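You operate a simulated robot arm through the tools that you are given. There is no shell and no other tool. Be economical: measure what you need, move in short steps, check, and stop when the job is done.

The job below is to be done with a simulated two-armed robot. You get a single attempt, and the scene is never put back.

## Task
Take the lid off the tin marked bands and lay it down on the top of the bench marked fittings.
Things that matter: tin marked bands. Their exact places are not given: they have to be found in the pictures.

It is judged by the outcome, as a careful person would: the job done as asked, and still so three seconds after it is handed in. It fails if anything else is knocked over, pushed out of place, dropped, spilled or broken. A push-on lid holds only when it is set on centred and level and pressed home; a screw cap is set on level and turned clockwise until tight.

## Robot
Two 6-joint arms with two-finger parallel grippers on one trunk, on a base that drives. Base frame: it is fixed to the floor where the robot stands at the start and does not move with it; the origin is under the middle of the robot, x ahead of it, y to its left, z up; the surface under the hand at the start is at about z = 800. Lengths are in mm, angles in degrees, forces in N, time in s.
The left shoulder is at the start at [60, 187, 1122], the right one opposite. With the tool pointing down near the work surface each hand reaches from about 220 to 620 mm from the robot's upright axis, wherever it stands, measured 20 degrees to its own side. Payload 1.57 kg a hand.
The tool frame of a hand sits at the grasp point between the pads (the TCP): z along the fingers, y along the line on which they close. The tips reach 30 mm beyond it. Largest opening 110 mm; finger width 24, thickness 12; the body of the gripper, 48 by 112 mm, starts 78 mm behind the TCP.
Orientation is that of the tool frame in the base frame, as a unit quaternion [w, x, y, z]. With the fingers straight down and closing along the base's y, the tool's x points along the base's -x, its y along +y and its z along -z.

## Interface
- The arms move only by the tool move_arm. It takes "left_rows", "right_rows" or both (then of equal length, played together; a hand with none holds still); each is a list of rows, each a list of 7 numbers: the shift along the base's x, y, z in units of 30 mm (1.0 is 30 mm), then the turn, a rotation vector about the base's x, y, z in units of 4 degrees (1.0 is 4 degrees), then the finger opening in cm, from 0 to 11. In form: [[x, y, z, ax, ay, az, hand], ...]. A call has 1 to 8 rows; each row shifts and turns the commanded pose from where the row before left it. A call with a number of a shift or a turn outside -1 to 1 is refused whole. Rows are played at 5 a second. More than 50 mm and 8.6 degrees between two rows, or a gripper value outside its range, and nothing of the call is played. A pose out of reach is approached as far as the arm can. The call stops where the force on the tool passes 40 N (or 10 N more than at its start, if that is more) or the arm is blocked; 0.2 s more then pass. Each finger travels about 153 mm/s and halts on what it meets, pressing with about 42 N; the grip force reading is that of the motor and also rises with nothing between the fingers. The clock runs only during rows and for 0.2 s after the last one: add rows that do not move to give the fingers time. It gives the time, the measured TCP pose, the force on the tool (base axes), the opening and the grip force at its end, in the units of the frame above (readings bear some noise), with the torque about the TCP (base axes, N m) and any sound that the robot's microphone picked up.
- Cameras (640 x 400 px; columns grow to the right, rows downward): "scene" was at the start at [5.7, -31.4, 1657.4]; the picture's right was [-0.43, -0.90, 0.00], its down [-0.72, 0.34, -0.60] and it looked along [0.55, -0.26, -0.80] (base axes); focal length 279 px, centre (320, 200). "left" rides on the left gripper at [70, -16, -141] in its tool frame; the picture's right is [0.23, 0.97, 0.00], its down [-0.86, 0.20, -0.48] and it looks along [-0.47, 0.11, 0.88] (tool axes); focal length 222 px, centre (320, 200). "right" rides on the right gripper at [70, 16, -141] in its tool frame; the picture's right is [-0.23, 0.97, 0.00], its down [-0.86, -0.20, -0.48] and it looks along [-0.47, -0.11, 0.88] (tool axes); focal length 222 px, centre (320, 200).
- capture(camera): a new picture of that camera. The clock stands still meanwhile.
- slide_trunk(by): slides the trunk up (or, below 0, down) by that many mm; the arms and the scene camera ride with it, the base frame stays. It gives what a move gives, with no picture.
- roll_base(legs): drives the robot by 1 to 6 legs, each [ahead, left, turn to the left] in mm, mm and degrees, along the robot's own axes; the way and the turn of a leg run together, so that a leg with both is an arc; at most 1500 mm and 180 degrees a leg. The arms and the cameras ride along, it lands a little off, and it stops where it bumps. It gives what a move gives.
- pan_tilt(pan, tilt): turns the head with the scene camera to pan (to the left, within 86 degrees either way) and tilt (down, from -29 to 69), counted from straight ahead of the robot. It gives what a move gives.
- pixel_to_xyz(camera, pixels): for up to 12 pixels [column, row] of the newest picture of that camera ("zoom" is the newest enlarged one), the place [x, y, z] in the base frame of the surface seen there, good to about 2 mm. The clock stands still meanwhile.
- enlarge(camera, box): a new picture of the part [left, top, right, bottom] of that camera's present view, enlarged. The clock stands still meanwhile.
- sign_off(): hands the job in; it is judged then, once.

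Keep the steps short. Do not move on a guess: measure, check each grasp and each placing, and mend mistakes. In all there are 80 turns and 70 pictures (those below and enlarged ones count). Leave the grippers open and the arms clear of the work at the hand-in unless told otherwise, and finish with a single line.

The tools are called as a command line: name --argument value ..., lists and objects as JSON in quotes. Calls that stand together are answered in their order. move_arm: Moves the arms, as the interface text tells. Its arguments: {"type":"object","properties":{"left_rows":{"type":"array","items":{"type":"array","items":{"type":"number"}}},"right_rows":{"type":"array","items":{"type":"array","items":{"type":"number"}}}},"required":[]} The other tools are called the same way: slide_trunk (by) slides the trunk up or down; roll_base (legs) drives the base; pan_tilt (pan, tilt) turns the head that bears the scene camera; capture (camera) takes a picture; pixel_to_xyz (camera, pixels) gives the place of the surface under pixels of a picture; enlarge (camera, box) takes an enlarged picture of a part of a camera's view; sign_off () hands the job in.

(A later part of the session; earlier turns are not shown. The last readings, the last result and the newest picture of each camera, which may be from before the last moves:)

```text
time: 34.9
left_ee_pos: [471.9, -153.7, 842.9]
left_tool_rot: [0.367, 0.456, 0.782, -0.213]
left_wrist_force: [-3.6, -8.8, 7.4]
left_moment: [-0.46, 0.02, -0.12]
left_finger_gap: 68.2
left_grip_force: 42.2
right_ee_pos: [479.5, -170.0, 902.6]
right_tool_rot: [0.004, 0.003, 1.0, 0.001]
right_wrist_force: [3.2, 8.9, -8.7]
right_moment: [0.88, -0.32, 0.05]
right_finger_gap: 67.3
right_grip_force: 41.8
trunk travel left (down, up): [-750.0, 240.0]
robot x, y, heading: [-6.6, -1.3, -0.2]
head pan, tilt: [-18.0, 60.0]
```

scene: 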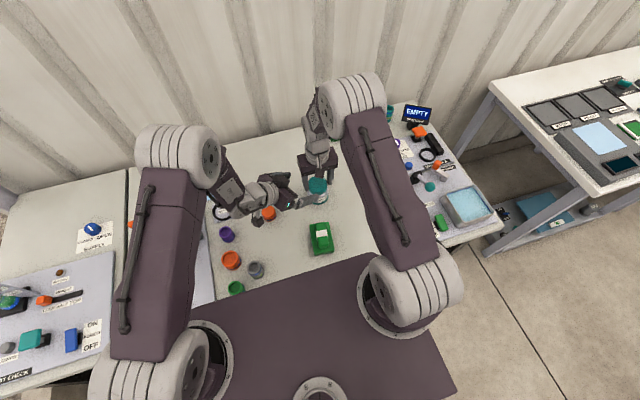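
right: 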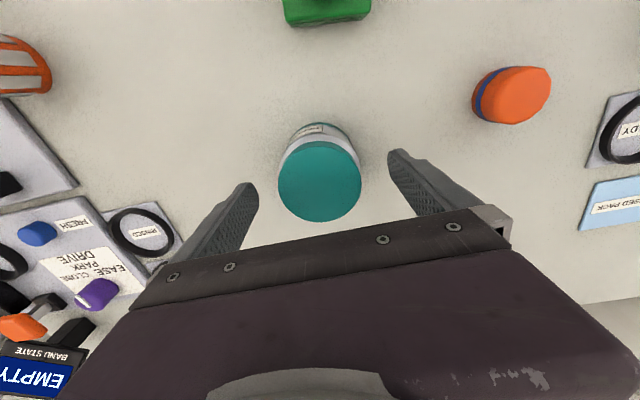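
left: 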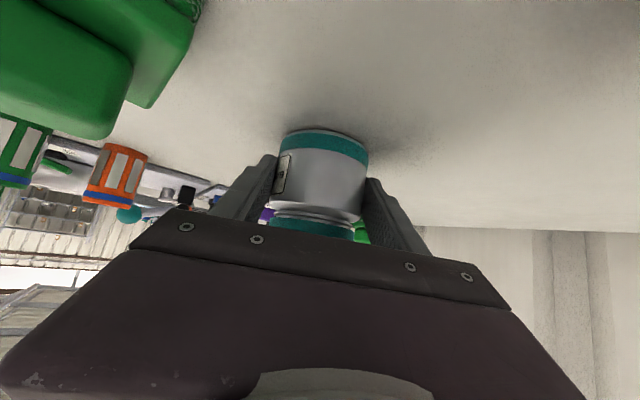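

The strain is small now. I'll pull the lid straight up with the right hand in 2 mm steps while the left holds the body.

move_arm --left_rows '[[0, -0.03, 0, 0, 0, 0, 5], [0, 0, 0, 0, 0, 0, 5], [0, 0, 0, 0, 0, 0, 5], [0, 0, 0, 0, 0, 0, 5], [0, 0, 0, 0, 0, 0, 5]]' --right_rows '[[0, 0, 0.07, 0, 0, 0, 5], [0, 0, 0.07, 0, 0, 0, 5], [0, 0, 0.07, 0, 0, 0, 5], [0, 0, 0.07, 0, 0, 0, 5], [0, 0, 0, 0, 0, 0, 5]]'

enlarge --camera "scene" --box '[260, 150, 360, 212]'

```text
time: 35.6
left_ee_pos: [475.1, -153.6, 842.5]
left_tool_rot: [0.368, 0.456, 0.782, -0.212]
left_wrist_force: [-1.2, 0.7, 3.5]
left_moment: [0.16, 0.0, -0.03]
left_finger_gap: 68.1
left_grip_force: 42.0
right_ee_pos: [478.9, -171.1, 906.2]
right_tool_rot: [0.002, 0.002, 1.0, -0.001]
right_wrist_force: [1.3, -1.1, -4.6]
right_moment: [-0.26, -0.07, 0.0]
right_finger_gap: 66.4
right_grip_force: 41.6
trunk travel left (down, up): [-750.0, 240.0]
robot x, y, heading: [-4.6, 0.0, -0.1]
head pan, tilt: [-18.0, 60.0]
stopped in row 3 (right hand): the force on the tool passed its limit at 40 N (the readings are from after the stop); the commanded pose is now the measured one
```

```text
6.40 times, centred on (310, 181) of scene
```

zoom: 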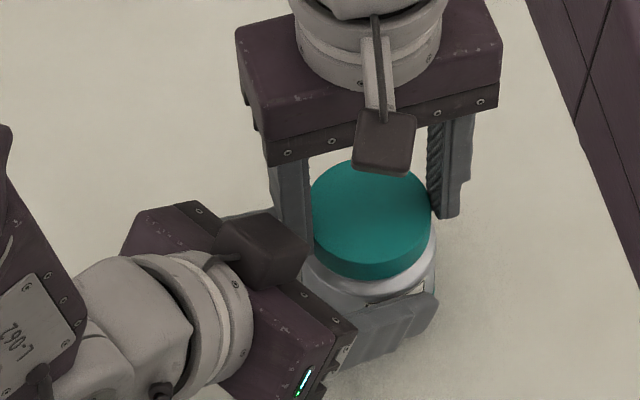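

The force passed 40 N and then fell to ~5 N, so something let go. I'll raise a little more and look.

move_arm --right_rows '[[0, 0, 0.1, 0, 0, 0, 5], [0, 0, 0.1, 0, 0, 0, 5], [0, 0, 0.1, 0, 0, 0, 5]]'

enlarge --camera "scene" --box '[260, 150, 360, 212]'

```text
time: 36.2
left_ee_pos: [474.5, -155.5, 845.8]
left_tool_rot: [0.373, 0.456, 0.78, -0.213]
left_wrist_force: [-1.8, 1.7, 2.8]
left_moment: [-0.04, -0.03, -0.02]
left_finger_gap: 67.7
left_grip_force: 42.3
right_ee_pos: [477.8, -171.7, 910.4]
right_tool_rot: [0.004, 0.002, 1.0, -0.001]
right_wrist_force: [1.9, -2.0, -3.6]
right_moment: [-0.14, -0.13, -0.01]
right_finger_gap: 65.9
right_grip_force: 41.7
trunk travel left (down, up): [-750.0, 240.0]
robot x, y, heading: [-7.1, -0.1, -0.2]
head pan, tilt: [-18.0, 60.0]
stopped in row 2 (left hand): the force on the tool passed its limit at 42 N (the readings are from after the stop); the commanded pose is now the measured one
```

```text
6.40 times, centred on (310, 181) of scene
```

zoom: 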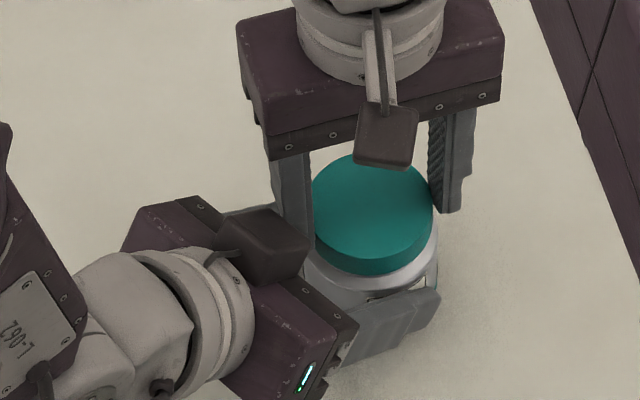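

Both hands rose together, so the lid is still on. I'll measure the lid top, the body and the bench to see what slipped.

pixel_to_xyz --camera "zoom" --pixels '[[370, 210], [340, 220], [400, 240], [371, 262], [371, 285], [430, 250], [395, 320]]'

capture --camera "right"

capture --camera "left"

```text
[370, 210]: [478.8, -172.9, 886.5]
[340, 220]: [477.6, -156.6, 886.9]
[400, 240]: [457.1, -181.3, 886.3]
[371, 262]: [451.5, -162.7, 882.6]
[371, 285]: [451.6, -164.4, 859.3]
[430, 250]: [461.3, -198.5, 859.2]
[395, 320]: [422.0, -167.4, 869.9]
```

```text
32 pictures are left
```

right: 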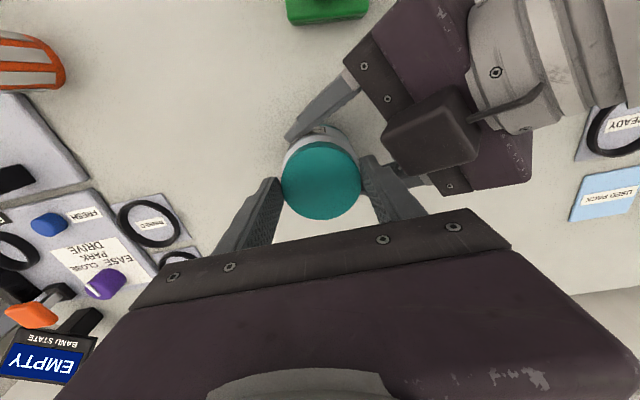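

```text
31 pictures are left
```

left: 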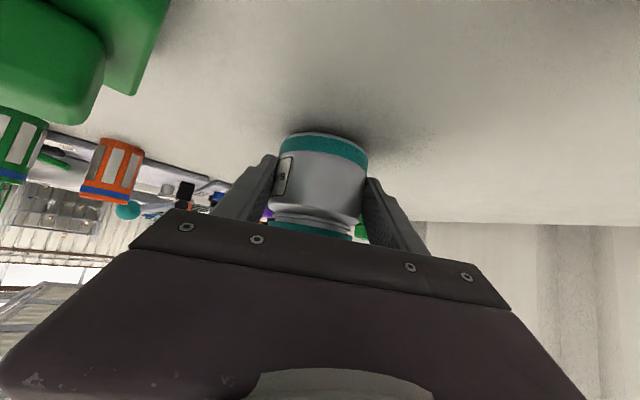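

enlarge --camera "left" --box '[260, 120, 380, 245]'

```text
3.20 times, centred on (320, 182) of left
```

zoom: 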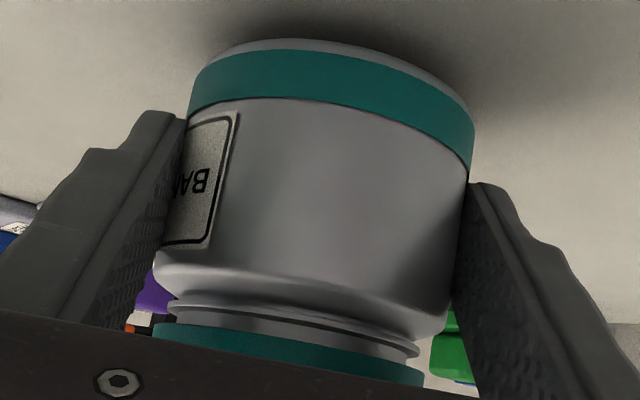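

pixel_to_xyz --camera "zoom" --pixels '[[330, 52], [330, 62], [330, 105], [300, 285], [300, 305], [300, 315], [300, 325], [300, 338], [300, 345], [330, 25]]'

```text
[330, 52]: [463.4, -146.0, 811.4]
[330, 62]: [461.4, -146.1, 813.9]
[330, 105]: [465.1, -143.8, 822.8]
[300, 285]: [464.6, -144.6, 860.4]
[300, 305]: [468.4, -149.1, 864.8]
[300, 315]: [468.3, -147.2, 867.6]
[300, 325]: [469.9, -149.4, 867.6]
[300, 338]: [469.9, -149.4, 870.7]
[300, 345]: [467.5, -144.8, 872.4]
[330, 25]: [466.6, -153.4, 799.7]
```

The body bottom is ~8 mm up and the lid is still seated on a neck with a bead. I'll lower both hands together to put the tin back on the bench.

move_arm --left_rows '[[0, 0, -0.06, 0, 0, 0, 5], [0, 0, -0.06, 0, 0, 0, 5], [0, 0, -0.06, 0, 0, 0, 5], [0, 0, 0, 0, 0, 0, 5]]' --right_rows '[[0, 0, -0.06, 0, 0, 0, 5], [0, 0, -0.06, 0, 0, 0, 5], [0, 0, -0.06, 0, 0, 0, 5], [0, 0, 0, 0, 0, 0, 5]]'

enlarge --camera "left" --box '[260, 120, 380, 245]'

```text
time: 37.2
left_ee_pos: [475.1, -156.2, 840.8]
left_tool_rot: [0.372, 0.456, 0.78, -0.213]
left_wrist_force: [-5.8, 6.9, 10.5]
left_moment: [-0.25, -0.17, 0.0]
left_finger_gap: 67.8
left_grip_force: 42.2
right_ee_pos: [478.8, -172.5, 905.9]
right_tool_rot: [0.003, 0.002, 1.0, -0.001]
right_wrist_force: [5.8, -7.1, -12.0]
right_moment: [-0.38, -0.19, -0.03]
right_finger_gap: 65.9
right_grip_force: 41.6
trunk travel left (down, up): [-750.0, 240.0]
robot x, y, heading: [-5.9, -5.0, 0.1]
head pan, tilt: [-18.0, 60.0]
```

```text
3.20 times, centred on (320, 182) of left
```

zoom: 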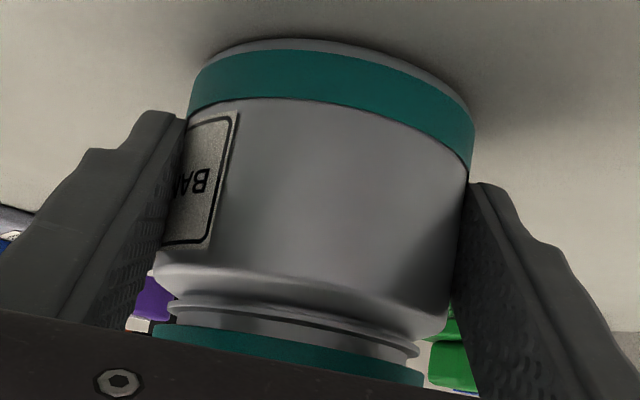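

Now I'll test whether it is a screw lid, with a small counterclockwise twist of the right hand (8°), watching torque and rise.

move_arm --right_rows '[[0, 0, 0, 0, 0, 0.5, 5], [0, 0, 0, 0, 0, 0.5, 5], [0, 0, 0, 0, 0, 0.5, 5], [0, 0, 0, 0, 0, 0.5, 5]]'

capture --camera "right"

enlarge --camera "left" --box '[260, 120, 380, 245]'

```text
time: 38.2
left_ee_pos: [475.4, -156.5, 840.0]
left_tool_rot: [0.372, 0.455, 0.781, -0.212]
left_wrist_force: [-8.2, 16.4, 16.6]
left_moment: [-0.59, -0.41, 0.01]
left_finger_gap: 67.9
left_grip_force: 42.5
right_ee_pos: [478.7, -172.4, 904.8]
right_tool_rot: [0.004, -0.069, 0.998, 0.0]
right_wrist_force: [8.9, -16.8, -17.1]
right_moment: [-0.74, -0.19, -0.13]
right_finger_gap: 65.5
right_grip_force: 41.9
trunk travel left (down, up): [-750.0, 240.0]
robot x, y, heading: [-5.2, -3.1, -0.1]
head pan, tilt: [-18.0, 60.0]
```

```text
28 pictures are left
```

right: 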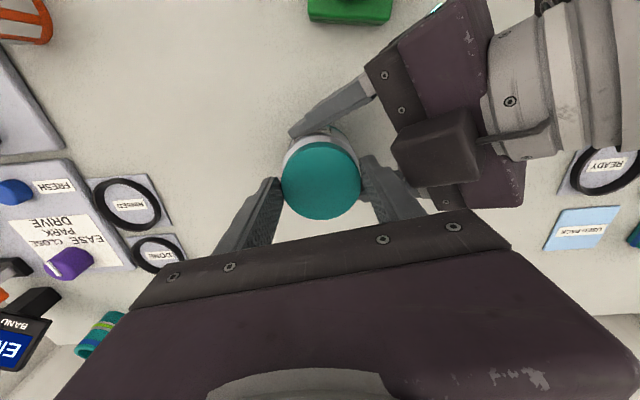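

```text
3.20 times, centred on (320, 182) of left
```

zoom: 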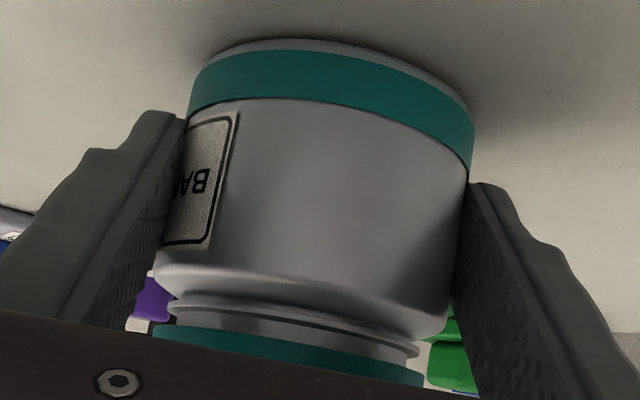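

The lid turned 8° with very little torque and the body stayed still. I'll measure lid height against body from both cameras.

pixel_to_xyz --camera "zoom" --pixels '[[330, 44], [330, 50], [330, 103], [250, 275], [300, 310], [300, 335], [250, 330], [350, 20], [200, 240]]'

pixel_to_xyz --camera "right" --pixels '[[320, 180], [300, 180], [340, 180], [320, 200], [320, 165]]'

```text
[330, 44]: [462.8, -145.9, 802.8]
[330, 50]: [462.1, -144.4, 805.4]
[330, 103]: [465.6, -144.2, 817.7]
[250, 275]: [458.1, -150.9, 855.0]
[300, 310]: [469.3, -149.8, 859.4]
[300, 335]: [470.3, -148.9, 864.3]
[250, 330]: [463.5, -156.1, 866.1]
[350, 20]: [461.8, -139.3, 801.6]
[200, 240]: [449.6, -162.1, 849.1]
```

```text
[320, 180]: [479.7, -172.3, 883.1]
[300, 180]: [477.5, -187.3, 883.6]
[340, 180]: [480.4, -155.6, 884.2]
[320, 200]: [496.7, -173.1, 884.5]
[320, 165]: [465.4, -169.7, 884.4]
```

The force pattern (8.9,-16.8,-17) matches the earlier hand-to-hand contact: the left gripper's box presses on the right +y finger. Turning the right hand clockwise moves that finger clear, so I'll do that while watching torque.

move_arm --right_rows '[[0, 0, 0, 0, 0, -1, 5], [0, 0, 0, 0, 0, -1, 5], [0, 0, 0, 0, 0, -1, 5], [0, 0, 0, 0, 0, -1, 5]]'

enlarge --camera "scene" --box '[260, 150, 360, 212]'

```text
time: 39.2
left_ee_pos: [474.9, -155.7, 839.5]
left_tool_rot: [0.372, 0.457, 0.779, -0.214]
left_wrist_force: [-1.5, 0.9, 6.8]
left_moment: [-0.23, 0.1, -0.03]
left_finger_gap: 68.0
left_grip_force: 41.7
right_ee_pos: [478.1, -171.6, 904.8]
right_tool_rot: [0.002, 0.072, 0.997, 0.001]
right_wrist_force: [3.1, -0.4, -6.2]
right_moment: [-0.01, -0.25, 0.02]
right_finger_gap: 65.4
right_grip_force: 42.3
trunk travel left (down, up): [-750.0, 240.0]
robot x, y, heading: [-5.0, 3.2, -0.3]
head pan, tilt: [-18.0, 60.0]
```

```text
6.40 times, centred on (310, 181) of scene
```

zoom: 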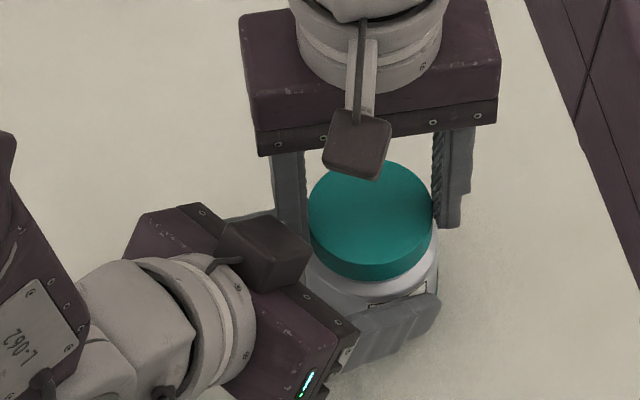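

The contact is gone and only a light tension remains. I'll pull the lid up again in small steps.

move_arm --right_rows '[[0, 0, 0.07, 0, 0, 0, 5], [0, 0, 0.07, 0, 0, 0, 5], [0, 0, 0.07, 0, 0, 0, 5], [0, 0, 0.07, 0, 0, 0, 5]]'

enlarge --camera "scene" --box '[260, 150, 360, 212]'

```text
time: 39.9
left_ee_pos: [476.0, -157.9, 843.6]
left_tool_rot: [0.376, 0.456, 0.778, -0.215]
left_wrist_force: [-2.8, 2.1, 4.8]
left_moment: [-0.01, 0.01, -0.03]
left_finger_gap: 67.8
left_grip_force: 41.7
right_ee_pos: [479.9, -173.6, 908.2]
right_tool_rot: [0.004, 0.072, 0.997, -0.001]
right_wrist_force: [2.1, -1.1, -5.7]
right_moment: [-0.2, -0.19, -0.03]
right_finger_gap: 65.7
right_grip_force: 42.0
trunk travel left (down, up): [-750.0, 240.0]
robot x, y, heading: [-5.0, -0.9, -0.3]
head pan, tilt: [-18.0, 60.0]
stopped in row 3 (right hand): the force on the tool passed its limit at 42 N (the readings are from after the stop); the commanded pose is now the measured one
```

```text
6.40 times, centred on (310, 181) of scene
```

zoom: 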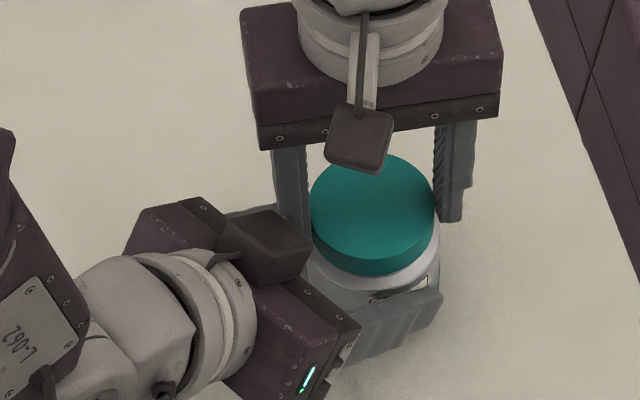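

The lid still holds at 42 N, and the right tips overlap it by only ~8 mm. I'll lower both hands, turning the right hand further clockwise away from the box, then regrip the lid deeper.

move_arm --left_rows '[[0, 0, -0.03, 0, 0, 0, 5], [0, 0, -0.03, 0, 0, 0, 5], [0, 0, -0.03, 0, 0, 0, 5], [0, 0, -0.03, 0, 0, 0, 5], [0, 0, 0, 0, 0, 0, 5]]' --right_rows '[[0, 0, -0.04, 0, 0, -1, 5], [0, 0, -0.04, 0, 0, -1, 5], [0, 0, -0.04, 0, 0, -1, 5], [0, 0, -0.04, 0, 0, -1, 5], [0, 0, 0, 0, 0, 0, 5]]'

capture --camera "right"

```text
time: 41.1
left_ee_pos: [475.2, -158.4, 839.9]
left_tool_rot: [0.375, 0.457, 0.778, -0.214]
left_wrist_force: [-2.8, 0.1, -0.4]
left_moment: [0.23, -0.29, -2.3]
left_finger_gap: 69.5
left_grip_force: 41.9
right_ee_pos: [480.2, -172.8, 905.3]
right_tool_rot: [0.005, 0.209, 0.978, -0.002]
right_wrist_force: [1.6, -2.1, 1.9]
right_moment: [-0.39, 0.28, 2.3]
right_finger_gap: 65.4
right_grip_force: 41.8
trunk travel left (down, up): [-750.0, 240.0]
robot x, y, heading: [-8.4, -0.8, -0.0]
head pan, tilt: [-18.0, 60.0]
```

```text
24 pictures are left
```

right: 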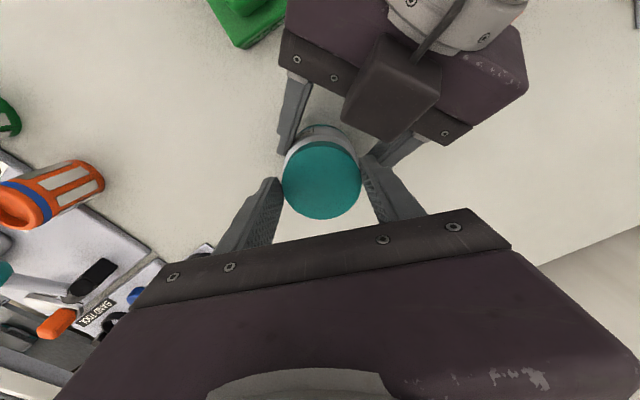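

Clockwise now meets 2.3 N·m, so this is a screw cap and must be turned counterclockwise. I'll unscrew by 24° from here, watching the torque.

move_arm --right_rows '[[0, 0, 0, 0, 0, 1, 5], [0, 0, 0, 0, 0, 1, 5], [0, 0, 0, 0, 0, 1, 5], [0, 0, 0, 0, 0, 1, 5], [0, 0, 0, 0, 0, 1, 5], [0, 0, 0, 0, 0, 1, 5]]'

enlarge --camera "left" --box '[260, 120, 380, 245]'

```text
time: 42.5
left_ee_pos: [476.4, -156.2, 838.8]
left_tool_rot: [0.374, 0.457, 0.778, -0.215]
left_wrist_force: [1.0, 10.6, -1.9]
left_moment: [0.28, -0.13, 0.11]
left_finger_gap: 69.0
left_grip_force: 42.2
right_ee_pos: [479.5, -174.4, 904.0]
right_tool_rot: [0.004, 0.002, 1.0, -0.001]
right_wrist_force: [1.3, -12.4, 8.2]
right_moment: [-1.02, 0.23, -0.08]
right_finger_gap: 65.5
right_grip_force: 42.3
trunk travel left (down, up): [-750.0, 240.0]
robot x, y, heading: [-4.9, 1.3, -0.3]
head pan, tilt: [-18.0, 60.0]
```

```text
3.20 times, centred on (320, 182) of left
```

zoom: 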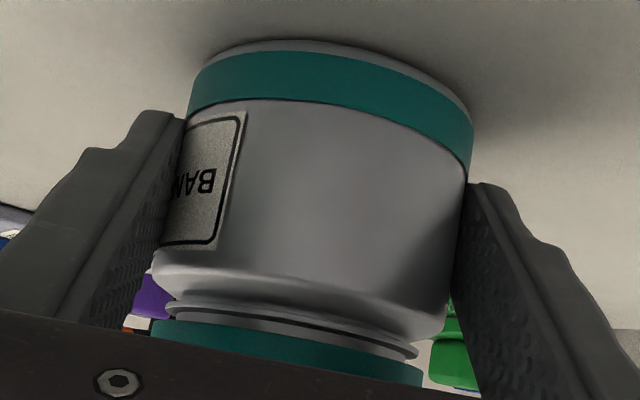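

The right hand is now being pushed up (fz +8) — the cap is rising as it unscrews. I'll release the lid, lift 30 mm, and turn back clockwise for another stroke.

move_arm --right_rows '[[0, 0, 0, 0, 0, 0, 6.9], [0, 0, 0.1, 0, 0, 0, 7.0], [0, 0, 0.45, 0, 0, 0, 7.4], [0, 0, 0.45, 0, 0, 0, 8], [0, 0, 0, 0, 0, -1, 8], [0, 0, 0, 0, 0, -1, 8], [0, 0, 0, 0, 0, -1, 8], [0, 0, 0, 0, 0, -1, 8]]'

move_arm --right_rows '[[0, 0, 0, 0, 0, -1, 8], [0, 0, 0, 0, 0, -1, 8], [0, 0, 0, 0, 0, -1, 8], [0, 0, 0, 0, 0, -1, 8], [0, 0, 0, 0, 0, -1, 8], [0, 0, 0, 0, 0, -1, 8], [0, 0, 0, 0, 0, -1, 8], [0, 0, 0, 0, 0, -1, 8]]'

capture --camera "right"

```text
time: 44.3
left_ee_pos: [476.8, -157.8, 840.2]
left_tool_rot: [0.375, 0.457, 0.778, -0.214]
left_wrist_force: [0.4, -0.3, -1.1]
left_moment: [0.04, 0.02, 0.0]
left_finger_gap: 68.7
left_grip_force: 42.1
right_ee_pos: [479.7, -173.5, 934.6]
right_tool_rot: [0.004, 0.141, 0.99, -0.002]
right_wrist_force: [-0.2, 0.5, 0.1]
right_moment: [0.01, -0.04, 0.02]
right_finger_gap: 80.4
right_grip_force: 0.1
trunk travel left (down, up): [-750.0, 240.0]
robot x, y, heading: [-6.6, -5.5, -0.2]
head pan, tilt: [-18.0, 60.0]
```

```text
time: 46.1
left_ee_pos: [476.1, -156.9, 839.8]
left_tool_rot: [0.375, 0.456, 0.778, -0.214]
left_wrist_force: [0.2, 0.2, -1.0]
left_moment: [0.03, 0.04, 0.01]
left_finger_gap: 68.6
left_grip_force: 42.1
right_ee_pos: [479.0, -173.3, 934.7]
right_tool_rot: [0.004, 0.409, 0.913, -0.002]
right_wrist_force: [-0.1, 0.7, -1.1]
right_moment: [-0.03, 0.02, 0.03]
right_finger_gap: 80.0
right_grip_force: 0.0
trunk travel left (down, up): [-750.0, 240.0]
robot x, y, heading: [-6.1, -0.6, -0.5]
head pan, tilt: [-18.0, 60.0]
```

```text
22 pictures are left
```

right: 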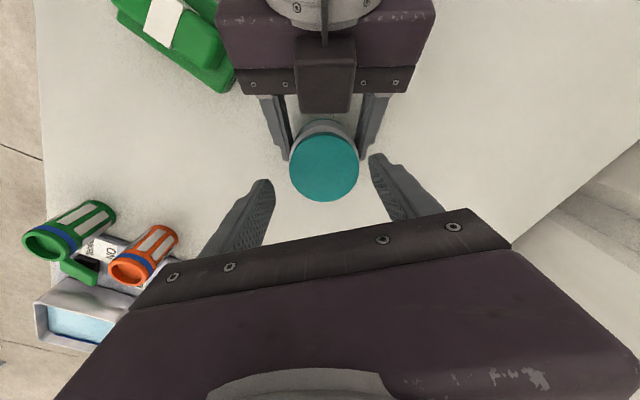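

The right hand is at -48°. I'll measure the lid now and continue clockwise a bit more.

pixel_to_xyz --camera "right" --pixels '[[324, 166], [293, 166], [356, 166], [324, 140], [324, 197]]'

move_arm --right_rows '[[0, 0, 0, 0, 0, -1, 8], [0, 0, 0, 0, 0, -1, 8], [0, 0, 0, 0, 0, -1, 8], [0, 0, 0, 0, 0, -1, 8]]'

```text
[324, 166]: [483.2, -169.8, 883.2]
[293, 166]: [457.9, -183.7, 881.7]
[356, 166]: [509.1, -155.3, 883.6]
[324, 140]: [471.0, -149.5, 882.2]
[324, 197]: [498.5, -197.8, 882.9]
```

```text
time: 47.1
left_ee_pos: [477.3, -157.7, 840.1]
left_tool_rot: [0.376, 0.456, 0.778, -0.214]
left_wrist_force: [0.0, 0.8, -1.7]
left_moment: [0.05, 0.03, -0.02]
left_finger_gap: 68.5
left_grip_force: 42.0
right_ee_pos: [479.3, -174.3, 933.5]
right_tool_rot: [0.003, 0.532, 0.847, -0.003]
right_wrist_force: [-0.6, -0.2, 0.1]
right_moment: [0.0, 0.0, 0.01]
right_finger_gap: 80.0
right_grip_force: 0.2
trunk travel left (down, up): [-750.0, 240.0]
robot x, y, heading: [-4.1, -1.0, -0.2]
head pan, tilt: [-18.0, 60.0]
```

The lid centre is ≈(484,-171.5), top ≈882.5. I'll centre on it, go down to z≈898 and grip.

move_arm --right_rows '[[0.16, 0.08, -0.3, 0, 0, 0, 8], [0, 0, -0.45, 0, 0, 0, 8], [0, 0, -0.42, 0, 0, 0, 8], [0, 0, 0, 0, 0, 0, 7.2], [0, 0, 0, 0, 0, 0, 6.7], [0, 0, 0, 0, 0, 0, 6.0], [0, 0, 0, 0, 0, 0, 5], [0, 0, 0, 0, 0, 0, 5]]'

```text
time: 48.9
left_ee_pos: [477.4, -157.6, 840.3]
left_tool_rot: [0.375, 0.456, 0.778, -0.215]
left_wrist_force: [5.9, 4.6, -2.8]
left_moment: [-0.12, 0.21, 0.14]
left_finger_gap: 68.2
left_grip_force: 42.0
right_ee_pos: [483.2, -170.1, 898.0]
right_tool_rot: [0.003, 0.532, 0.847, -0.004]
right_wrist_force: [-6.2, -4.4, 1.5]
right_moment: [-0.13, 0.12, -0.03]
right_finger_gap: 70.4
right_grip_force: 41.6
trunk travel left (down, up): [-750.0, 240.0]
robot x, y, heading: [-6.1, 1.1, 0.0]
head pan, tilt: [-18.0, 60.0]
```

Gripped. Now I'll turn counterclockwise 52° with a slight rise.

move_arm --right_rows '[[0, 0, 0, 0, 0, 1, 5], [0, 0, 0, 0, 0, 1, 5], [0, 0, 0.01, 0, 0, 1, 5], [0, 0, 0, 0, 0, 1, 5], [0, 0, 0.01, 0, 0, 1, 5], [0, 0, 0, 0, 0, 1, 5], [0, 0, 0, 0, 0, 1, 5]]'

move_arm --right_rows '[[0, 0, 0.01, 0, 0, 1, 5], [0, 0, 0, 0, 0, 1, 5], [0, 0, 0, 0, 0, 1, 5], [0, 0, 0.01, 0, 0, 1, 5], [0, 0, 0, 0, 0, 1, 5], [0, 0, 0, 0, 0, 1, 5]]'

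enlarge --camera "left" --box '[260, 120, 380, 245]'

```text
time: 50.5
left_ee_pos: [476.8, -156.6, 839.5]
left_tool_rot: [0.375, 0.455, 0.779, -0.214]
left_wrist_force: [15.3, 25.8, 2.0]
left_moment: [-0.3, 0.06, 0.53]
left_finger_gap: 68.1
left_grip_force: 41.9
right_ee_pos: [483.5, -171.4, 898.8]
right_tool_rot: [0.001, 0.31, 0.951, -0.003]
right_wrist_force: [-15.5, -24.5, -2.5]
right_moment: [-1.18, 0.86, -0.14]
right_finger_gap: 70.2
right_grip_force: 42.5
trunk travel left (down, up): [-750.0, 240.0]
robot x, y, heading: [-4.8, 1.8, -0.5]
head pan, tilt: [-18.0, 60.0]
```

```text
time: 51.9
left_ee_pos: [478.0, -156.4, 838.6]
left_tool_rot: [0.376, 0.454, 0.779, -0.214]
left_wrist_force: [15.2, 32.6, 5.2]
left_moment: [-0.48, 0.11, 0.57]
left_finger_gap: 68.1
left_grip_force: 42.5
right_ee_pos: [482.6, -171.8, 899.4]
right_tool_rot: [0.002, 0.105, 0.994, -0.002]
right_wrist_force: [-16.2, -33.7, -6.6]
right_moment: [-1.6, 0.8, -0.2]
right_finger_gap: 69.7
right_grip_force: 41.9
trunk travel left (down, up): [-750.0, 240.0]
robot x, y, heading: [-6.7, -2.5, -0.3]
head pan, tilt: [-18.0, 60.0]
```

```text
3.20 times, centred on (320, 182) of left
```

zoom: 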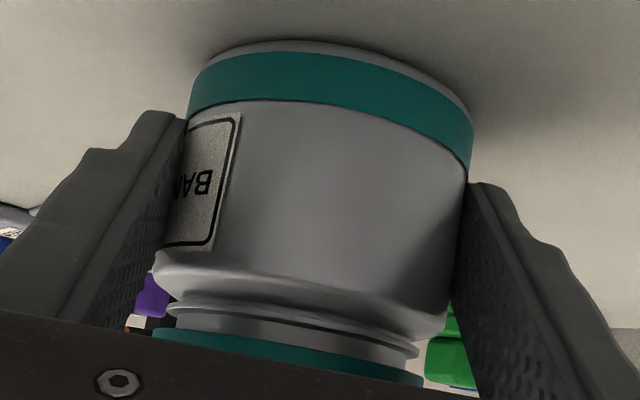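

The neck gap below the lid has grown, so it is unscrewing. Side strain has built up, so I'll release, lift and wind back for another stroke.

move_arm --right_rows '[[0, 0, 0, 0, 0, 0, 7.2], [0, 0, 0.1, 0, 0, 0, 7.4], [0, 0, 0.45, 0, 0, 0, 7.8], [0, 0, 0.45, 0, 0, 0, 8], [0, 0, 0, 0, 0, -1, 8], [0, 0, 0, 0, 0, -1, 8], [0, 0, 0, 0, 0, -1, 8], [0, 0, 0, 0, 0, -1, 8]]'

move_arm --right_rows '[[0, 0, 0, 0, 0, -1, 8], [0, 0, 0, 0, 0, -1, 8], [0, 0, 0, 0, 0, -1, 8], [0, 0, 0, 0, 0, -1, 8], [0, 0, 0, 0, 0, -1, 8], [0, 0, 0, 0, 0, -1, 8], [0, 0, 0, 0, 0, -1, 8], [0, 0, 0, 0, 0, -1, 8]]'

capture --camera "right"

```text
time: 53.7
left_ee_pos: [476.7, -157.7, 839.3]
left_tool_rot: [0.375, 0.457, 0.778, -0.214]
left_wrist_force: [-0.3, -0.4, -0.4]
left_moment: [0.03, 0.0, -0.02]
left_finger_gap: 67.8
left_grip_force: 42.5
right_ee_pos: [485.1, -170.4, 929.7]
right_tool_rot: [0.004, 0.244, 0.97, -0.002]
right_wrist_force: [0.4, 0.2, 0.4]
right_moment: [0.0, -0.01, -0.01]
right_finger_gap: 80.0
right_grip_force: 0.0
trunk travel left (down, up): [-750.0, 240.0]
robot x, y, heading: [-7.3, -0.2, 0.0]
head pan, tilt: [-18.0, 60.0]
```

```text
time: 55.5
left_ee_pos: [477.1, -157.1, 839.8]
left_tool_rot: [0.375, 0.457, 0.778, -0.214]
left_wrist_force: [-0.7, -0.9, -0.9]
left_moment: [0.0, -0.01, 0.01]
left_finger_gap: 67.9
left_grip_force: 41.7
right_ee_pos: [484.8, -170.4, 929.3]
right_tool_rot: [0.002, 0.502, 0.865, -0.004]
right_wrist_force: [0.7, 0.7, 0.9]
right_moment: [0.0, -0.05, -0.02]
right_finger_gap: 80.0
right_grip_force: 0.0
trunk travel left (down, up): [-750.0, 240.0]
robot x, y, heading: [-5.1, 1.3, -0.2]
head pan, tilt: [-18.0, 60.0]
```

```text
20 pictures are left
```

right: 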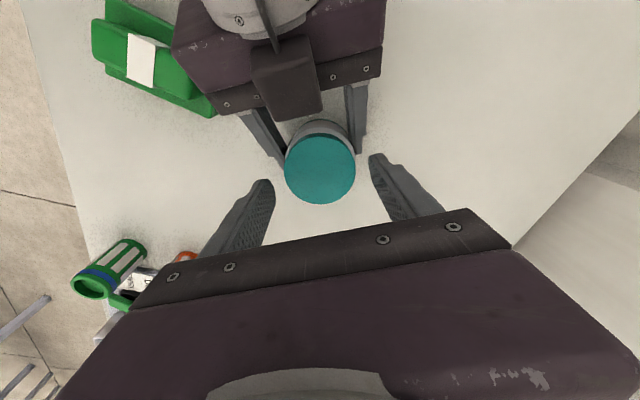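

pixel_to_xyz --camera "right" --pixels '[[320, 168], [290, 168], [351, 168], [320, 140], [320, 199], [300, 145], [340, 190]]'

```text
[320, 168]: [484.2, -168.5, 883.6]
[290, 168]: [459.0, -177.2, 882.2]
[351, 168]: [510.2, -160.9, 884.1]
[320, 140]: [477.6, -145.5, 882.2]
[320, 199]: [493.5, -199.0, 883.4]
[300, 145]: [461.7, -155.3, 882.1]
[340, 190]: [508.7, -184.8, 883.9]
```

The lid is centred under the hand (≈(485,-170.5), top ≈883). Next stroke: descend to z≈899, grip, turn 52°.

move_arm --right_rows '[[0, 0, -0.5, 0, 0, 0, 8], [0, 0, -0.5, 0, 0, 0, 8], [0, 0, 0, 0, 0, 0, 7.2], [0, 0, 0, 0, 0, 0, 6.7], [0, 0, 0, 0, 0, 0, 6.0], [0, 0, 0, 0, 0, 0, 5], [0, 0, 0, 0, 0, 0, 5]]'

move_arm --right_rows '[[0, 0, 0.01, 0, 0, 1, 5], [0, 0, 0.01, 0, 0, 1, 5], [0, 0, 0.01, 0, 0, 1, 5], [0, 0, 0.01, 0, 0, 1, 5], [0, 0, 0.01, 0, 0, 1, 5], [0, 0, 0.01, 0, 0, 1, 5], [0, 0, 0.01, 0, 0, 1, 5]]'

move_arm --right_rows '[[0, 0, 0.01, 0, 0, 1, 5], [0, 0, 0.01, 0, 0, 1, 5], [0, 0, 0.01, 0, 0, 1, 5], [0, 0, 0.01, 0, 0, 1, 5], [0, 0, 0.01, 0, 0, 1, 5], [0, 0, 0.01, 0, 0, 1, 5]]'

enlarge --camera "left" --box '[260, 120, 380, 245]'

```text
time: 57.1
left_ee_pos: [476.9, -157.1, 840.2]
left_tool_rot: [0.375, 0.456, 0.778, -0.214]
left_wrist_force: [6.3, 6.6, -2.3]
left_moment: [-0.2, 0.33, 0.16]
left_finger_gap: 68.1
left_grip_force: 42.4
right_ee_pos: [483.9, -172.2, 899.4]
right_tool_rot: [0.002, 0.501, 0.865, -0.004]
right_wrist_force: [-5.9, -6.0, 1.4]
right_moment: [-0.15, 0.09, -0.04]
right_finger_gap: 69.5
right_grip_force: 42.1
trunk travel left (down, up): [-750.0, 240.0]
robot x, y, heading: [-6.2, 2.7, -0.2]
head pan, tilt: [-18.0, 60.0]
```

```text
time: 58.7
left_ee_pos: [477.3, -155.9, 840.1]
left_tool_rot: [0.375, 0.456, 0.778, -0.215]
left_wrist_force: [9.4, 30.1, 10.7]
left_moment: [-0.38, -0.13, 0.48]
left_finger_gap: 68.0
left_grip_force: 41.9
right_ee_pos: [483.9, -171.8, 900.1]
right_tool_rot: [0.003, 0.277, 0.961, -0.003]
right_wrist_force: [-9.2, -29.6, -12.4]
right_moment: [-1.59, 0.64, -0.13]
right_finger_gap: 69.1
right_grip_force: 41.6
trunk travel left (down, up): [-750.0, 240.0]
robot x, y, heading: [-5.9, -3.1, 0.1]
head pan, tilt: [-18.0, 60.0]
```

```text
time: 60.1
left_ee_pos: [477.3, -156.7, 840.6]
left_tool_rot: [0.375, 0.455, 0.778, -0.214]
left_wrist_force: [9.7, 35.6, 21.3]
left_moment: [-1.35, 0.05, 0.52]
left_finger_gap: 68.2
left_grip_force: 41.9
right_ee_pos: [484.1, -171.7, 904.0]
right_tool_rot: [0.003, 0.07, 0.998, -0.002]
right_wrist_force: [-9.6, -34.4, -22.8]
right_moment: [-1.17, 0.42, -0.1]
right_finger_gap: 68.7
right_grip_force: 42.3
trunk travel left (down, up): [-750.0, 240.0]
robot x, y, heading: [-3.6, -0.3, -0.4]
head pan, tilt: [-18.0, 60.0]
```

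```text
3.20 times, centred on (320, 182) of left
```

zoom: 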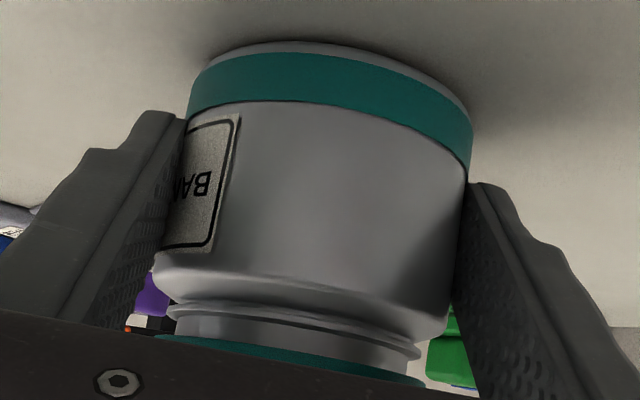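

The lid is clearly rising on its thread. Another stroke: release, wind back, regrip, and turn with a little sideways relief.

move_arm --right_rows '[[0, 0, 0, 0, 0, 0, 7.2], [0, 0, 0.1, 0, 0, 0, 7.4], [0, 0, 0.45, 0, 0, 0, 7.8], [0, 0, 0.35, 0, 0, 0, 8], [0, 0, 0, 0, 0, -1, 8], [0, 0, 0, 0, 0, -1, 8], [0, 0, 0, 0, 0, -1, 8], [0, 0, 0, 0, 0, -1, 8]]'

move_arm --right_rows '[[0, 0, 0, 0, 0, -1, 8], [0, 0, 0, 0, 0, -1, 8], [0, 0, 0, 0, 0, -1, 8], [0, 0, 0, 0, 0, -1, 8], [0, 0, 0, 0, 0, -1, 8], [0, 0, 0, 0, 0, -1, 8], [0, 0, 0, 0, 0, -1, 8], [0, 0, 0, 0, 0, -1, 8]]'

capture --camera "right"

pixel_to_xyz --camera "right" --pixels '[[320, 168], [293, 168], [348, 168], [320, 142], [320, 197]]'

```text
time: 61.9
left_ee_pos: [476.1, -157.9, 839.6]
left_tool_rot: [0.375, 0.457, 0.777, -0.214]
left_wrist_force: [0.0, -0.5, -1.2]
left_moment: [0.01, 0.01, 0.03]
left_finger_gap: 68.1
left_grip_force: 42.1
right_ee_pos: [483.3, -170.3, 931.3]
right_tool_rot: [0.004, 0.21, 0.978, -0.001]
right_wrist_force: [0.5, -0.2, -0.2]
right_moment: [-0.02, -0.02, -0.01]
right_finger_gap: 80.0
right_grip_force: 0.2
trunk travel left (down, up): [-750.0, 240.0]
robot x, y, heading: [-5.4, 0.3, -0.2]
head pan, tilt: [-18.0, 60.0]
```

```text
time: 63.7
left_ee_pos: [475.9, -158.3, 839.9]
left_tool_rot: [0.375, 0.457, 0.778, -0.214]
left_wrist_force: [0.6, -0.3, -1.3]
left_moment: [0.05, 0.03, -0.01]
left_finger_gap: 68.1
left_grip_force: 41.7
right_ee_pos: [482.6, -171.0, 931.2]
right_tool_rot: [0.003, 0.472, 0.882, -0.003]
right_wrist_force: [-0.3, 0.0, 0.5]
right_moment: [-0.04, 0.0, -0.01]
right_finger_gap: 80.0
right_grip_force: 0.1
trunk travel left (down, up): [-750.0, 240.0]
robot x, y, heading: [-1.4, -1.1, -0.3]
head pan, tilt: [-18.0, 60.0]
```

```text
18 pictures are left
```

right: 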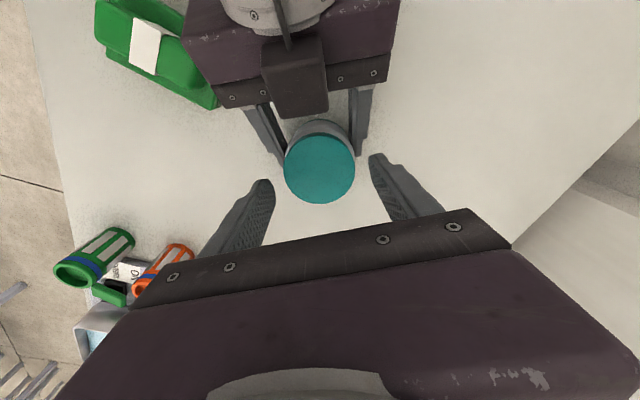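

```text
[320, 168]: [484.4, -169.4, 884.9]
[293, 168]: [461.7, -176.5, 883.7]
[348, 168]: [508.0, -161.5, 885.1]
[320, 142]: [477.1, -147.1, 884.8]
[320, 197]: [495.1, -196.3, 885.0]
```

The lid top is now ≈885 (rising). I'll regrip and make the next stroke.

move_arm --right_rows '[[0.06, 0, -0.5, 0, 0, 0, 8], [0, 0, -0.5, 0, 0, 0, 8], [0, 0, 0, 0, 0, 0, 7.2], [0, 0, 0, 0, 0, 0, 6.7], [0, 0, 0, 0, 0, 0, 6.0], [0, 0, 0, 0, 0, 0, 5], [0, 0, 0, 0, 0, 0, 5]]'

move_arm --right_rows '[[0, -0.015, 0.005, 0, 0, 1, 5], [0, -0.015, 0.005, 0, 0, 1, 5], [0, -0.015, 0.005, 0, 0, 1, 5], [0, -0.015, 0.005, 0, 0, 1, 5], [0, -0.015, 0.005, 0, 0, 1, 5], [0, -0.015, 0.005, 0, 0, 1, 5]]'

move_arm --right_rows '[[0, -0.015, 0.005, 0, 0, 1, 5], [0, -0.015, 0.005, 0, 0, 1, 5], [0, -0.01, 0.005, 0, 0, 1, 5], [0, 0, 0.005, 0, 0, 1, 5], [0, 0, 0.005, 0, 0, 1, 5], [0, 0, 0, 0, 0, 1, 5]]'

enlarge --camera "left" --box '[260, 120, 380, 245]'

```text
time: 65.3
left_ee_pos: [475.8, -157.9, 840.0]
left_tool_rot: [0.376, 0.456, 0.777, -0.215]
left_wrist_force: [20.7, 6.4, -8.7]
left_moment: [-0.05, 0.64, 0.42]
left_finger_gap: 68.3
left_grip_force: 41.8
right_ee_pos: [485.1, -169.4, 900.5]
right_tool_rot: [0.001, 0.47, 0.883, -0.005]
right_wrist_force: [-19.7, -5.9, 7.0]
right_moment: [-0.24, 0.64, -0.08]
right_finger_gap: 65.6
right_grip_force: 42.5
trunk travel left (down, up): [-750.0, 240.0]
robot x, y, heading: [-0.4, 2.0, -0.4]
head pan, tilt: [-18.0, 60.0]
```

```text
time: 66.7
left_ee_pos: [477.3, -158.7, 840.2]
left_tool_rot: [0.376, 0.456, 0.778, -0.215]
left_wrist_force: [27.4, -0.4, -5.9]
left_moment: [0.63, 0.32, 0.48]
left_finger_gap: 67.8
left_grip_force: 41.9
right_ee_pos: [483.5, -172.9, 901.6]
right_tool_rot: [-0.001, 0.277, 0.961, -0.004]
right_wrist_force: [-26.7, 0.4, 5.6]
right_moment: [-0.53, 1.37, -0.07]
right_finger_gap: 65.5
right_grip_force: 42.2
trunk travel left (down, up): [-750.0, 240.0]
robot x, y, heading: [-4.1, 1.0, -0.2]
head pan, tilt: [-18.0, 60.0]
```

```text
time: 68.1
left_ee_pos: [475.5, -158.5, 840.8]
left_tool_rot: [0.376, 0.456, 0.778, -0.215]
left_wrist_force: [25.1, -3.2, -0.1]
left_moment: [0.6, 0.23, 0.37]
left_finger_gap: 68.0
left_grip_force: 42.2
right_ee_pos: [484.7, -174.6, 900.8]
right_tool_rot: [0.0, 0.07, 0.998, -0.002]
right_wrist_force: [-23.6, 3.0, -0.9]
right_moment: [-0.39, 1.32, -0.04]
right_finger_gap: 65.4
right_grip_force: 42.4
trunk travel left (down, up): [-750.0, 240.0]
robot x, y, heading: [-7.3, -1.5, -0.3]
head pan, tilt: [-18.0, 60.0]
```

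```text
3.20 times, centred on (320, 182) of left
```

zoom: 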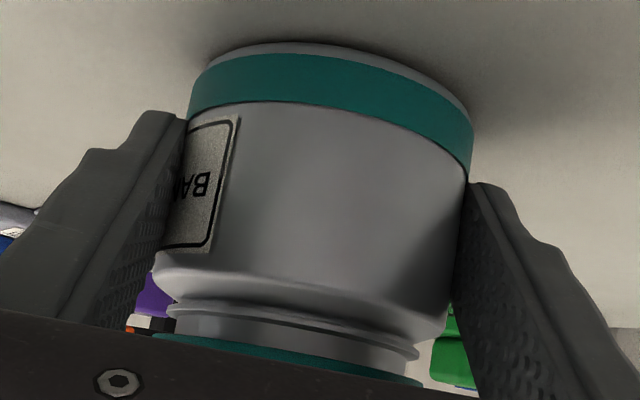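

I'll relieve the x strain and give a gentle pull to test whether the thread has let go.

move_arm --right_rows '[[-0.12, 0.03, 0, 0, 0, 0, 5], [0, 0, 0.06, 0, 0, 0, 5], [0, 0, 0.06, 0, 0, 0, 5]]'

```text
time: 68.9
left_ee_pos: [476.8, -158.2, 841.2]
left_tool_rot: [0.377, 0.456, 0.777, -0.216]
left_wrist_force: [-1.6, 2.2, 3.8]
left_moment: [-0.03, -0.11, -0.01]
left_finger_gap: 68.0
left_grip_force: 42.6
right_ee_pos: [484.4, -174.2, 904.4]
right_tool_rot: [0.005, 0.072, 0.997, -0.001]
right_wrist_force: [2.9, -1.9, -5.0]
right_moment: [-0.15, -0.04, 0.0]
right_finger_gap: 65.0
right_grip_force: 41.9
trunk travel left (down, up): [-750.0, 240.0]
robot x, y, heading: [-4.2, 1.0, -0.2]
head pan, tilt: [-18.0, 60.0]
stopped in row 3 (right hand): the force on the tool passed its limit at 41 N (the readings are from after the stop); the commanded pose is now the measured one
```

Still threaded. I'll do another stroke the same way, with no picture this time.

move_arm --right_rows '[[0, 0, 0, 0, 0, 0, 7.2], [0, 0, 0.1, 0, 0, 0, 7.4], [0, 0, 0.45, 0, 0, 0, 7.8], [0, 0, 0.4, 0, 0, 0, 8], [0, 0, 0, 0, 0, -1, 8], [0, 0, 0, 0, 0, -1, 8], [0, 0, 0, 0, 0, -1, 8], [0, 0, 0, 0, 0, -1, 8]]'

move_arm --right_rows '[[0, 0, 0, 0, 0, -1, 8], [0, 0, 0, 0, 0, -1, 8], [0, 0, 0, 0, 0, -1, 8], [0, 0, 0, 0, 0, -1, 8], [0, 0, 0, 0, 0, -1, 8], [0, 0, 0, 0, 0, -1, 8], [0, 0, 0, 0, 0, -1, 8], [0, 0, 0, 0, 0, -1, 8]]'

move_arm --right_rows '[[0, 0, 0, 0, 0, -1, 8], [0, 0, 0, 0, 0, -1, 8], [0, 0, 0, 0, 0, -1, 8]]'

capture --camera "right"

pixel_to_xyz --camera "right" --pixels '[[320, 168], [296, 168], [344, 168], [320, 144], [320, 193]]'

```text
time: 70.7
left_ee_pos: [477.3, -156.6, 842.1]
left_tool_rot: [0.378, 0.456, 0.776, -0.216]
left_wrist_force: [-0.1, -0.5, -0.8]
left_moment: [0.0, 0.03, 0.01]
left_finger_gap: 68.2
left_grip_force: 41.8
right_ee_pos: [483.8, -174.7, 933.0]
right_tool_rot: [0.006, 0.209, 0.978, -0.003]
right_wrist_force: [0.5, 0.2, -0.2]
right_moment: [0.02, 0.0, -0.01]
right_finger_gap: 80.1
right_grip_force: 0.1
trunk travel left (down, up): [-750.0, 240.0]
robot x, y, heading: [-6.6, 0.4, -0.0]
head pan, tilt: [-18.0, 60.0]
```

```text
time: 72.5
left_ee_pos: [476.9, -158.5, 841.8]
left_tool_rot: [0.378, 0.456, 0.776, -0.216]
left_wrist_force: [0.5, 0.0, -1.1]
left_moment: [0.02, 0.03, -0.02]
left_finger_gap: 68.0
left_grip_force: 42.2
right_ee_pos: [483.7, -175.0, 932.5]
right_tool_rot: [0.005, 0.472, 0.882, -0.003]
right_wrist_force: [-0.5, 0.8, 0.3]
right_moment: [0.0, -0.04, 0.0]
right_finger_gap: 80.0
right_grip_force: 0.1
trunk travel left (down, up): [-750.0, 240.0]
robot x, y, heading: [-6.4, -1.0, 0.1]
head pan, tilt: [-18.0, 60.0]
```

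```text
time: 73.3
left_ee_pos: [475.8, -157.7, 842.8]
left_tool_rot: [0.377, 0.456, 0.776, -0.218]
left_wrist_force: [0.1, 0.6, -0.7]
left_moment: [0.02, 0.01, 0.03]
left_finger_gap: 67.9
left_grip_force: 42.3
right_ee_pos: [483.1, -174.1, 933.0]
right_tool_rot: [0.004, 0.56, 0.828, -0.005]
right_wrist_force: [0.7, -0.2, 0.0]
right_moment: [0.0, 0.0, 0.0]
right_finger_gap: 80.2
right_grip_force: 0.0
trunk travel left (down, up): [-750.0, 240.0]
robot x, y, heading: [-8.1, -1.0, 0.0]
head pan, tilt: [-18.0, 60.0]
```

```text
16 pictures are left
```

right: 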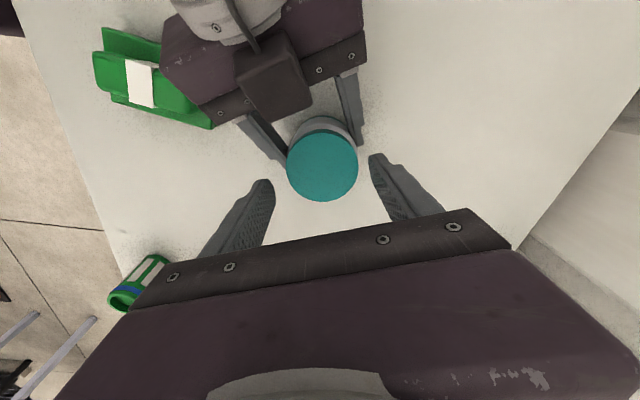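

```text
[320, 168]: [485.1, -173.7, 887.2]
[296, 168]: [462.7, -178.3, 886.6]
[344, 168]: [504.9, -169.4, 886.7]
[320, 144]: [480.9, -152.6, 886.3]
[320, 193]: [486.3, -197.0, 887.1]
```

The lid is at ≈(484.5,-174), top ≈887. I'll regrip at z≈902 and turn 60°.

move_arm --right_rows '[[0.03, 0, -0.5, 0, 0, 0, 8], [0, 0, -0.52, 0, 0, 0, 8], [0, 0, 0, 0, 0, 0, 7.2], [0, 0, 0, 0, 0, 0, 6.7], [0, 0, 0, 0, 0, 0, 6.0], [0, 0, 0, 0, 0, 0, 5], [0, 0, 0, 0, 0, 0, 5]]'

move_arm --right_rows '[[-0.01, -0.01, 0.005, 0, 0, 1, 5], [-0.01, -0.01, 0.005, 0, 0, 1, 5], [-0.01, -0.01, 0.005, 0, 0, 1, 5], [-0.01, -0.01, 0.005, 0, 0, 1, 5], [-0.01, -0.01, 0.005, 0, 0, 1, 5], [-0.01, -0.01, 0.005, 0, 0, 1, 5], [-0.01, -0.01, 0.005, 0, 0, 1, 5], [-0.01, -0.01, 0.005, 0, 0, 1, 5]]'

move_arm --right_rows '[[0, 0, 0.005, 0, 0, 1, 5], [0, 0, 0.005, 0, 0, 1, 5], [0, 0, 0.005, 0, 0, 1, 5], [0, 0, 0.005, 0, 0, 1, 5], [0, 0, 0.005, 0, 0, 1, 5], [0, 0, 0.005, 0, 0, 1, 5], [0, 0, 0.005, 0, 0, 1, 5]]'

enlarge --camera "left" --box '[260, 120, 380, 245]'

```text
time: 74.9
left_ee_pos: [476.0, -159.4, 840.8]
left_tool_rot: [0.376, 0.456, 0.777, -0.216]
left_wrist_force: [-5.6, -0.5, -1.2]
left_moment: [0.02, 0.04, -0.11]
left_finger_gap: 68.1
left_grip_force: 42.0
right_ee_pos: [484.8, -174.8, 901.7]
right_tool_rot: [0.005, 0.561, 0.828, -0.004]
right_wrist_force: [6.6, 0.3, -0.7]
right_moment: [0.08, -0.4, -0.01]
right_finger_gap: 69.5
right_grip_force: 42.0
trunk travel left (down, up): [-750.0, 240.0]
robot x, y, heading: [-4.0, -2.0, -0.2]
head pan, tilt: [-18.0, 60.0]
```

```text
time: 76.7
left_ee_pos: [477.1, -158.8, 842.4]
left_tool_rot: [0.376, 0.457, 0.777, -0.216]
left_wrist_force: [-14.4, -11.0, 0.1]
left_moment: [0.44, -0.55, -0.19]
left_finger_gap: 68.3
left_grip_force: 41.9
right_ee_pos: [482.7, -177.7, 903.4]
right_tool_rot: [0.007, 0.31, 0.951, -0.002]
right_wrist_force: [15.4, 12.2, -1.4]
right_moment: [0.31, -0.37, -0.13]
right_finger_gap: 69.1
right_grip_force: 41.6
trunk travel left (down, up): [-750.0, 240.0]
robot x, y, heading: [-5.1, 0.3, -0.4]
head pan, tilt: [-18.0, 60.0]
```

```text
time: 78.3
left_ee_pos: [475.3, -160.5, 841.0]
left_tool_rot: [0.377, 0.457, 0.776, -0.217]
left_wrist_force: [-15.8, -15.0, -2.6]
left_moment: [0.54, -0.57, -0.11]
left_finger_gap: 67.8
left_grip_force: 41.4
right_ee_pos: [482.6, -177.1, 904.6]
right_tool_rot: [0.008, 0.071, 0.997, -0.002]
right_wrist_force: [16.8, 15.7, 1.4]
right_moment: [0.43, -0.48, -0.25]
right_finger_gap: 69.4
right_grip_force: 41.3
trunk travel left (down, up): [-750.0, 240.0]
robot x, y, heading: [-7.0, -2.9, -0.3]
head pan, tilt: [-18.0, 60.0]
```

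```text
3.20 times, centred on (320, 182) of left
```

zoom: 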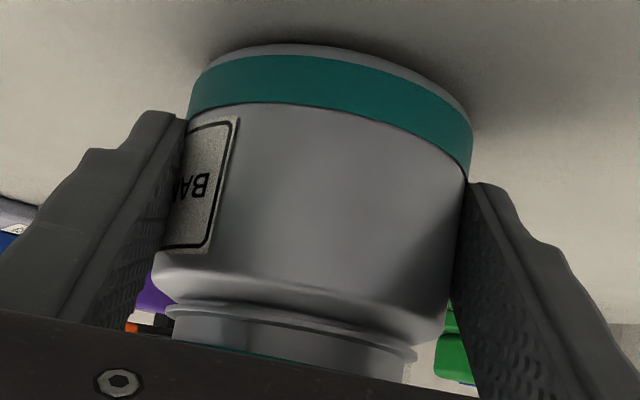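

The lid has risen nearly out of this view. I'll relieve the strain and test-pull again.

move_arm --right_rows '[[0.08, 0.07, 0, 0, 0, 0, 5], [0, 0, 0.07, 0, 0, 0, 5], [0, 0, 0.07, 0, 0, 0, 5], [0, 0, 0.07, 0, 0, 0, 5]]'

```text
time: 79.3
left_ee_pos: [476.9, -159.1, 842.6]
left_tool_rot: [0.378, 0.456, 0.777, -0.217]
left_wrist_force: [-7.0, -3.5, 3.7]
left_moment: [0.06, -0.44, -0.22]
left_finger_gap: 67.8
left_grip_force: 41.8
right_ee_pos: [482.5, -174.6, 910.1]
right_tool_rot: [0.005, 0.071, 0.997, -0.002]
right_wrist_force: [7.4, 2.4, -4.0]
right_moment: [0.06, -0.09, 0.08]
right_finger_gap: 69.5
right_grip_force: 41.6
trunk travel left (down, up): [-750.0, 240.0]
robot x, y, heading: [-6.7, -1.5, 0.0]
head pan, tilt: [-18.0, 60.0]
```

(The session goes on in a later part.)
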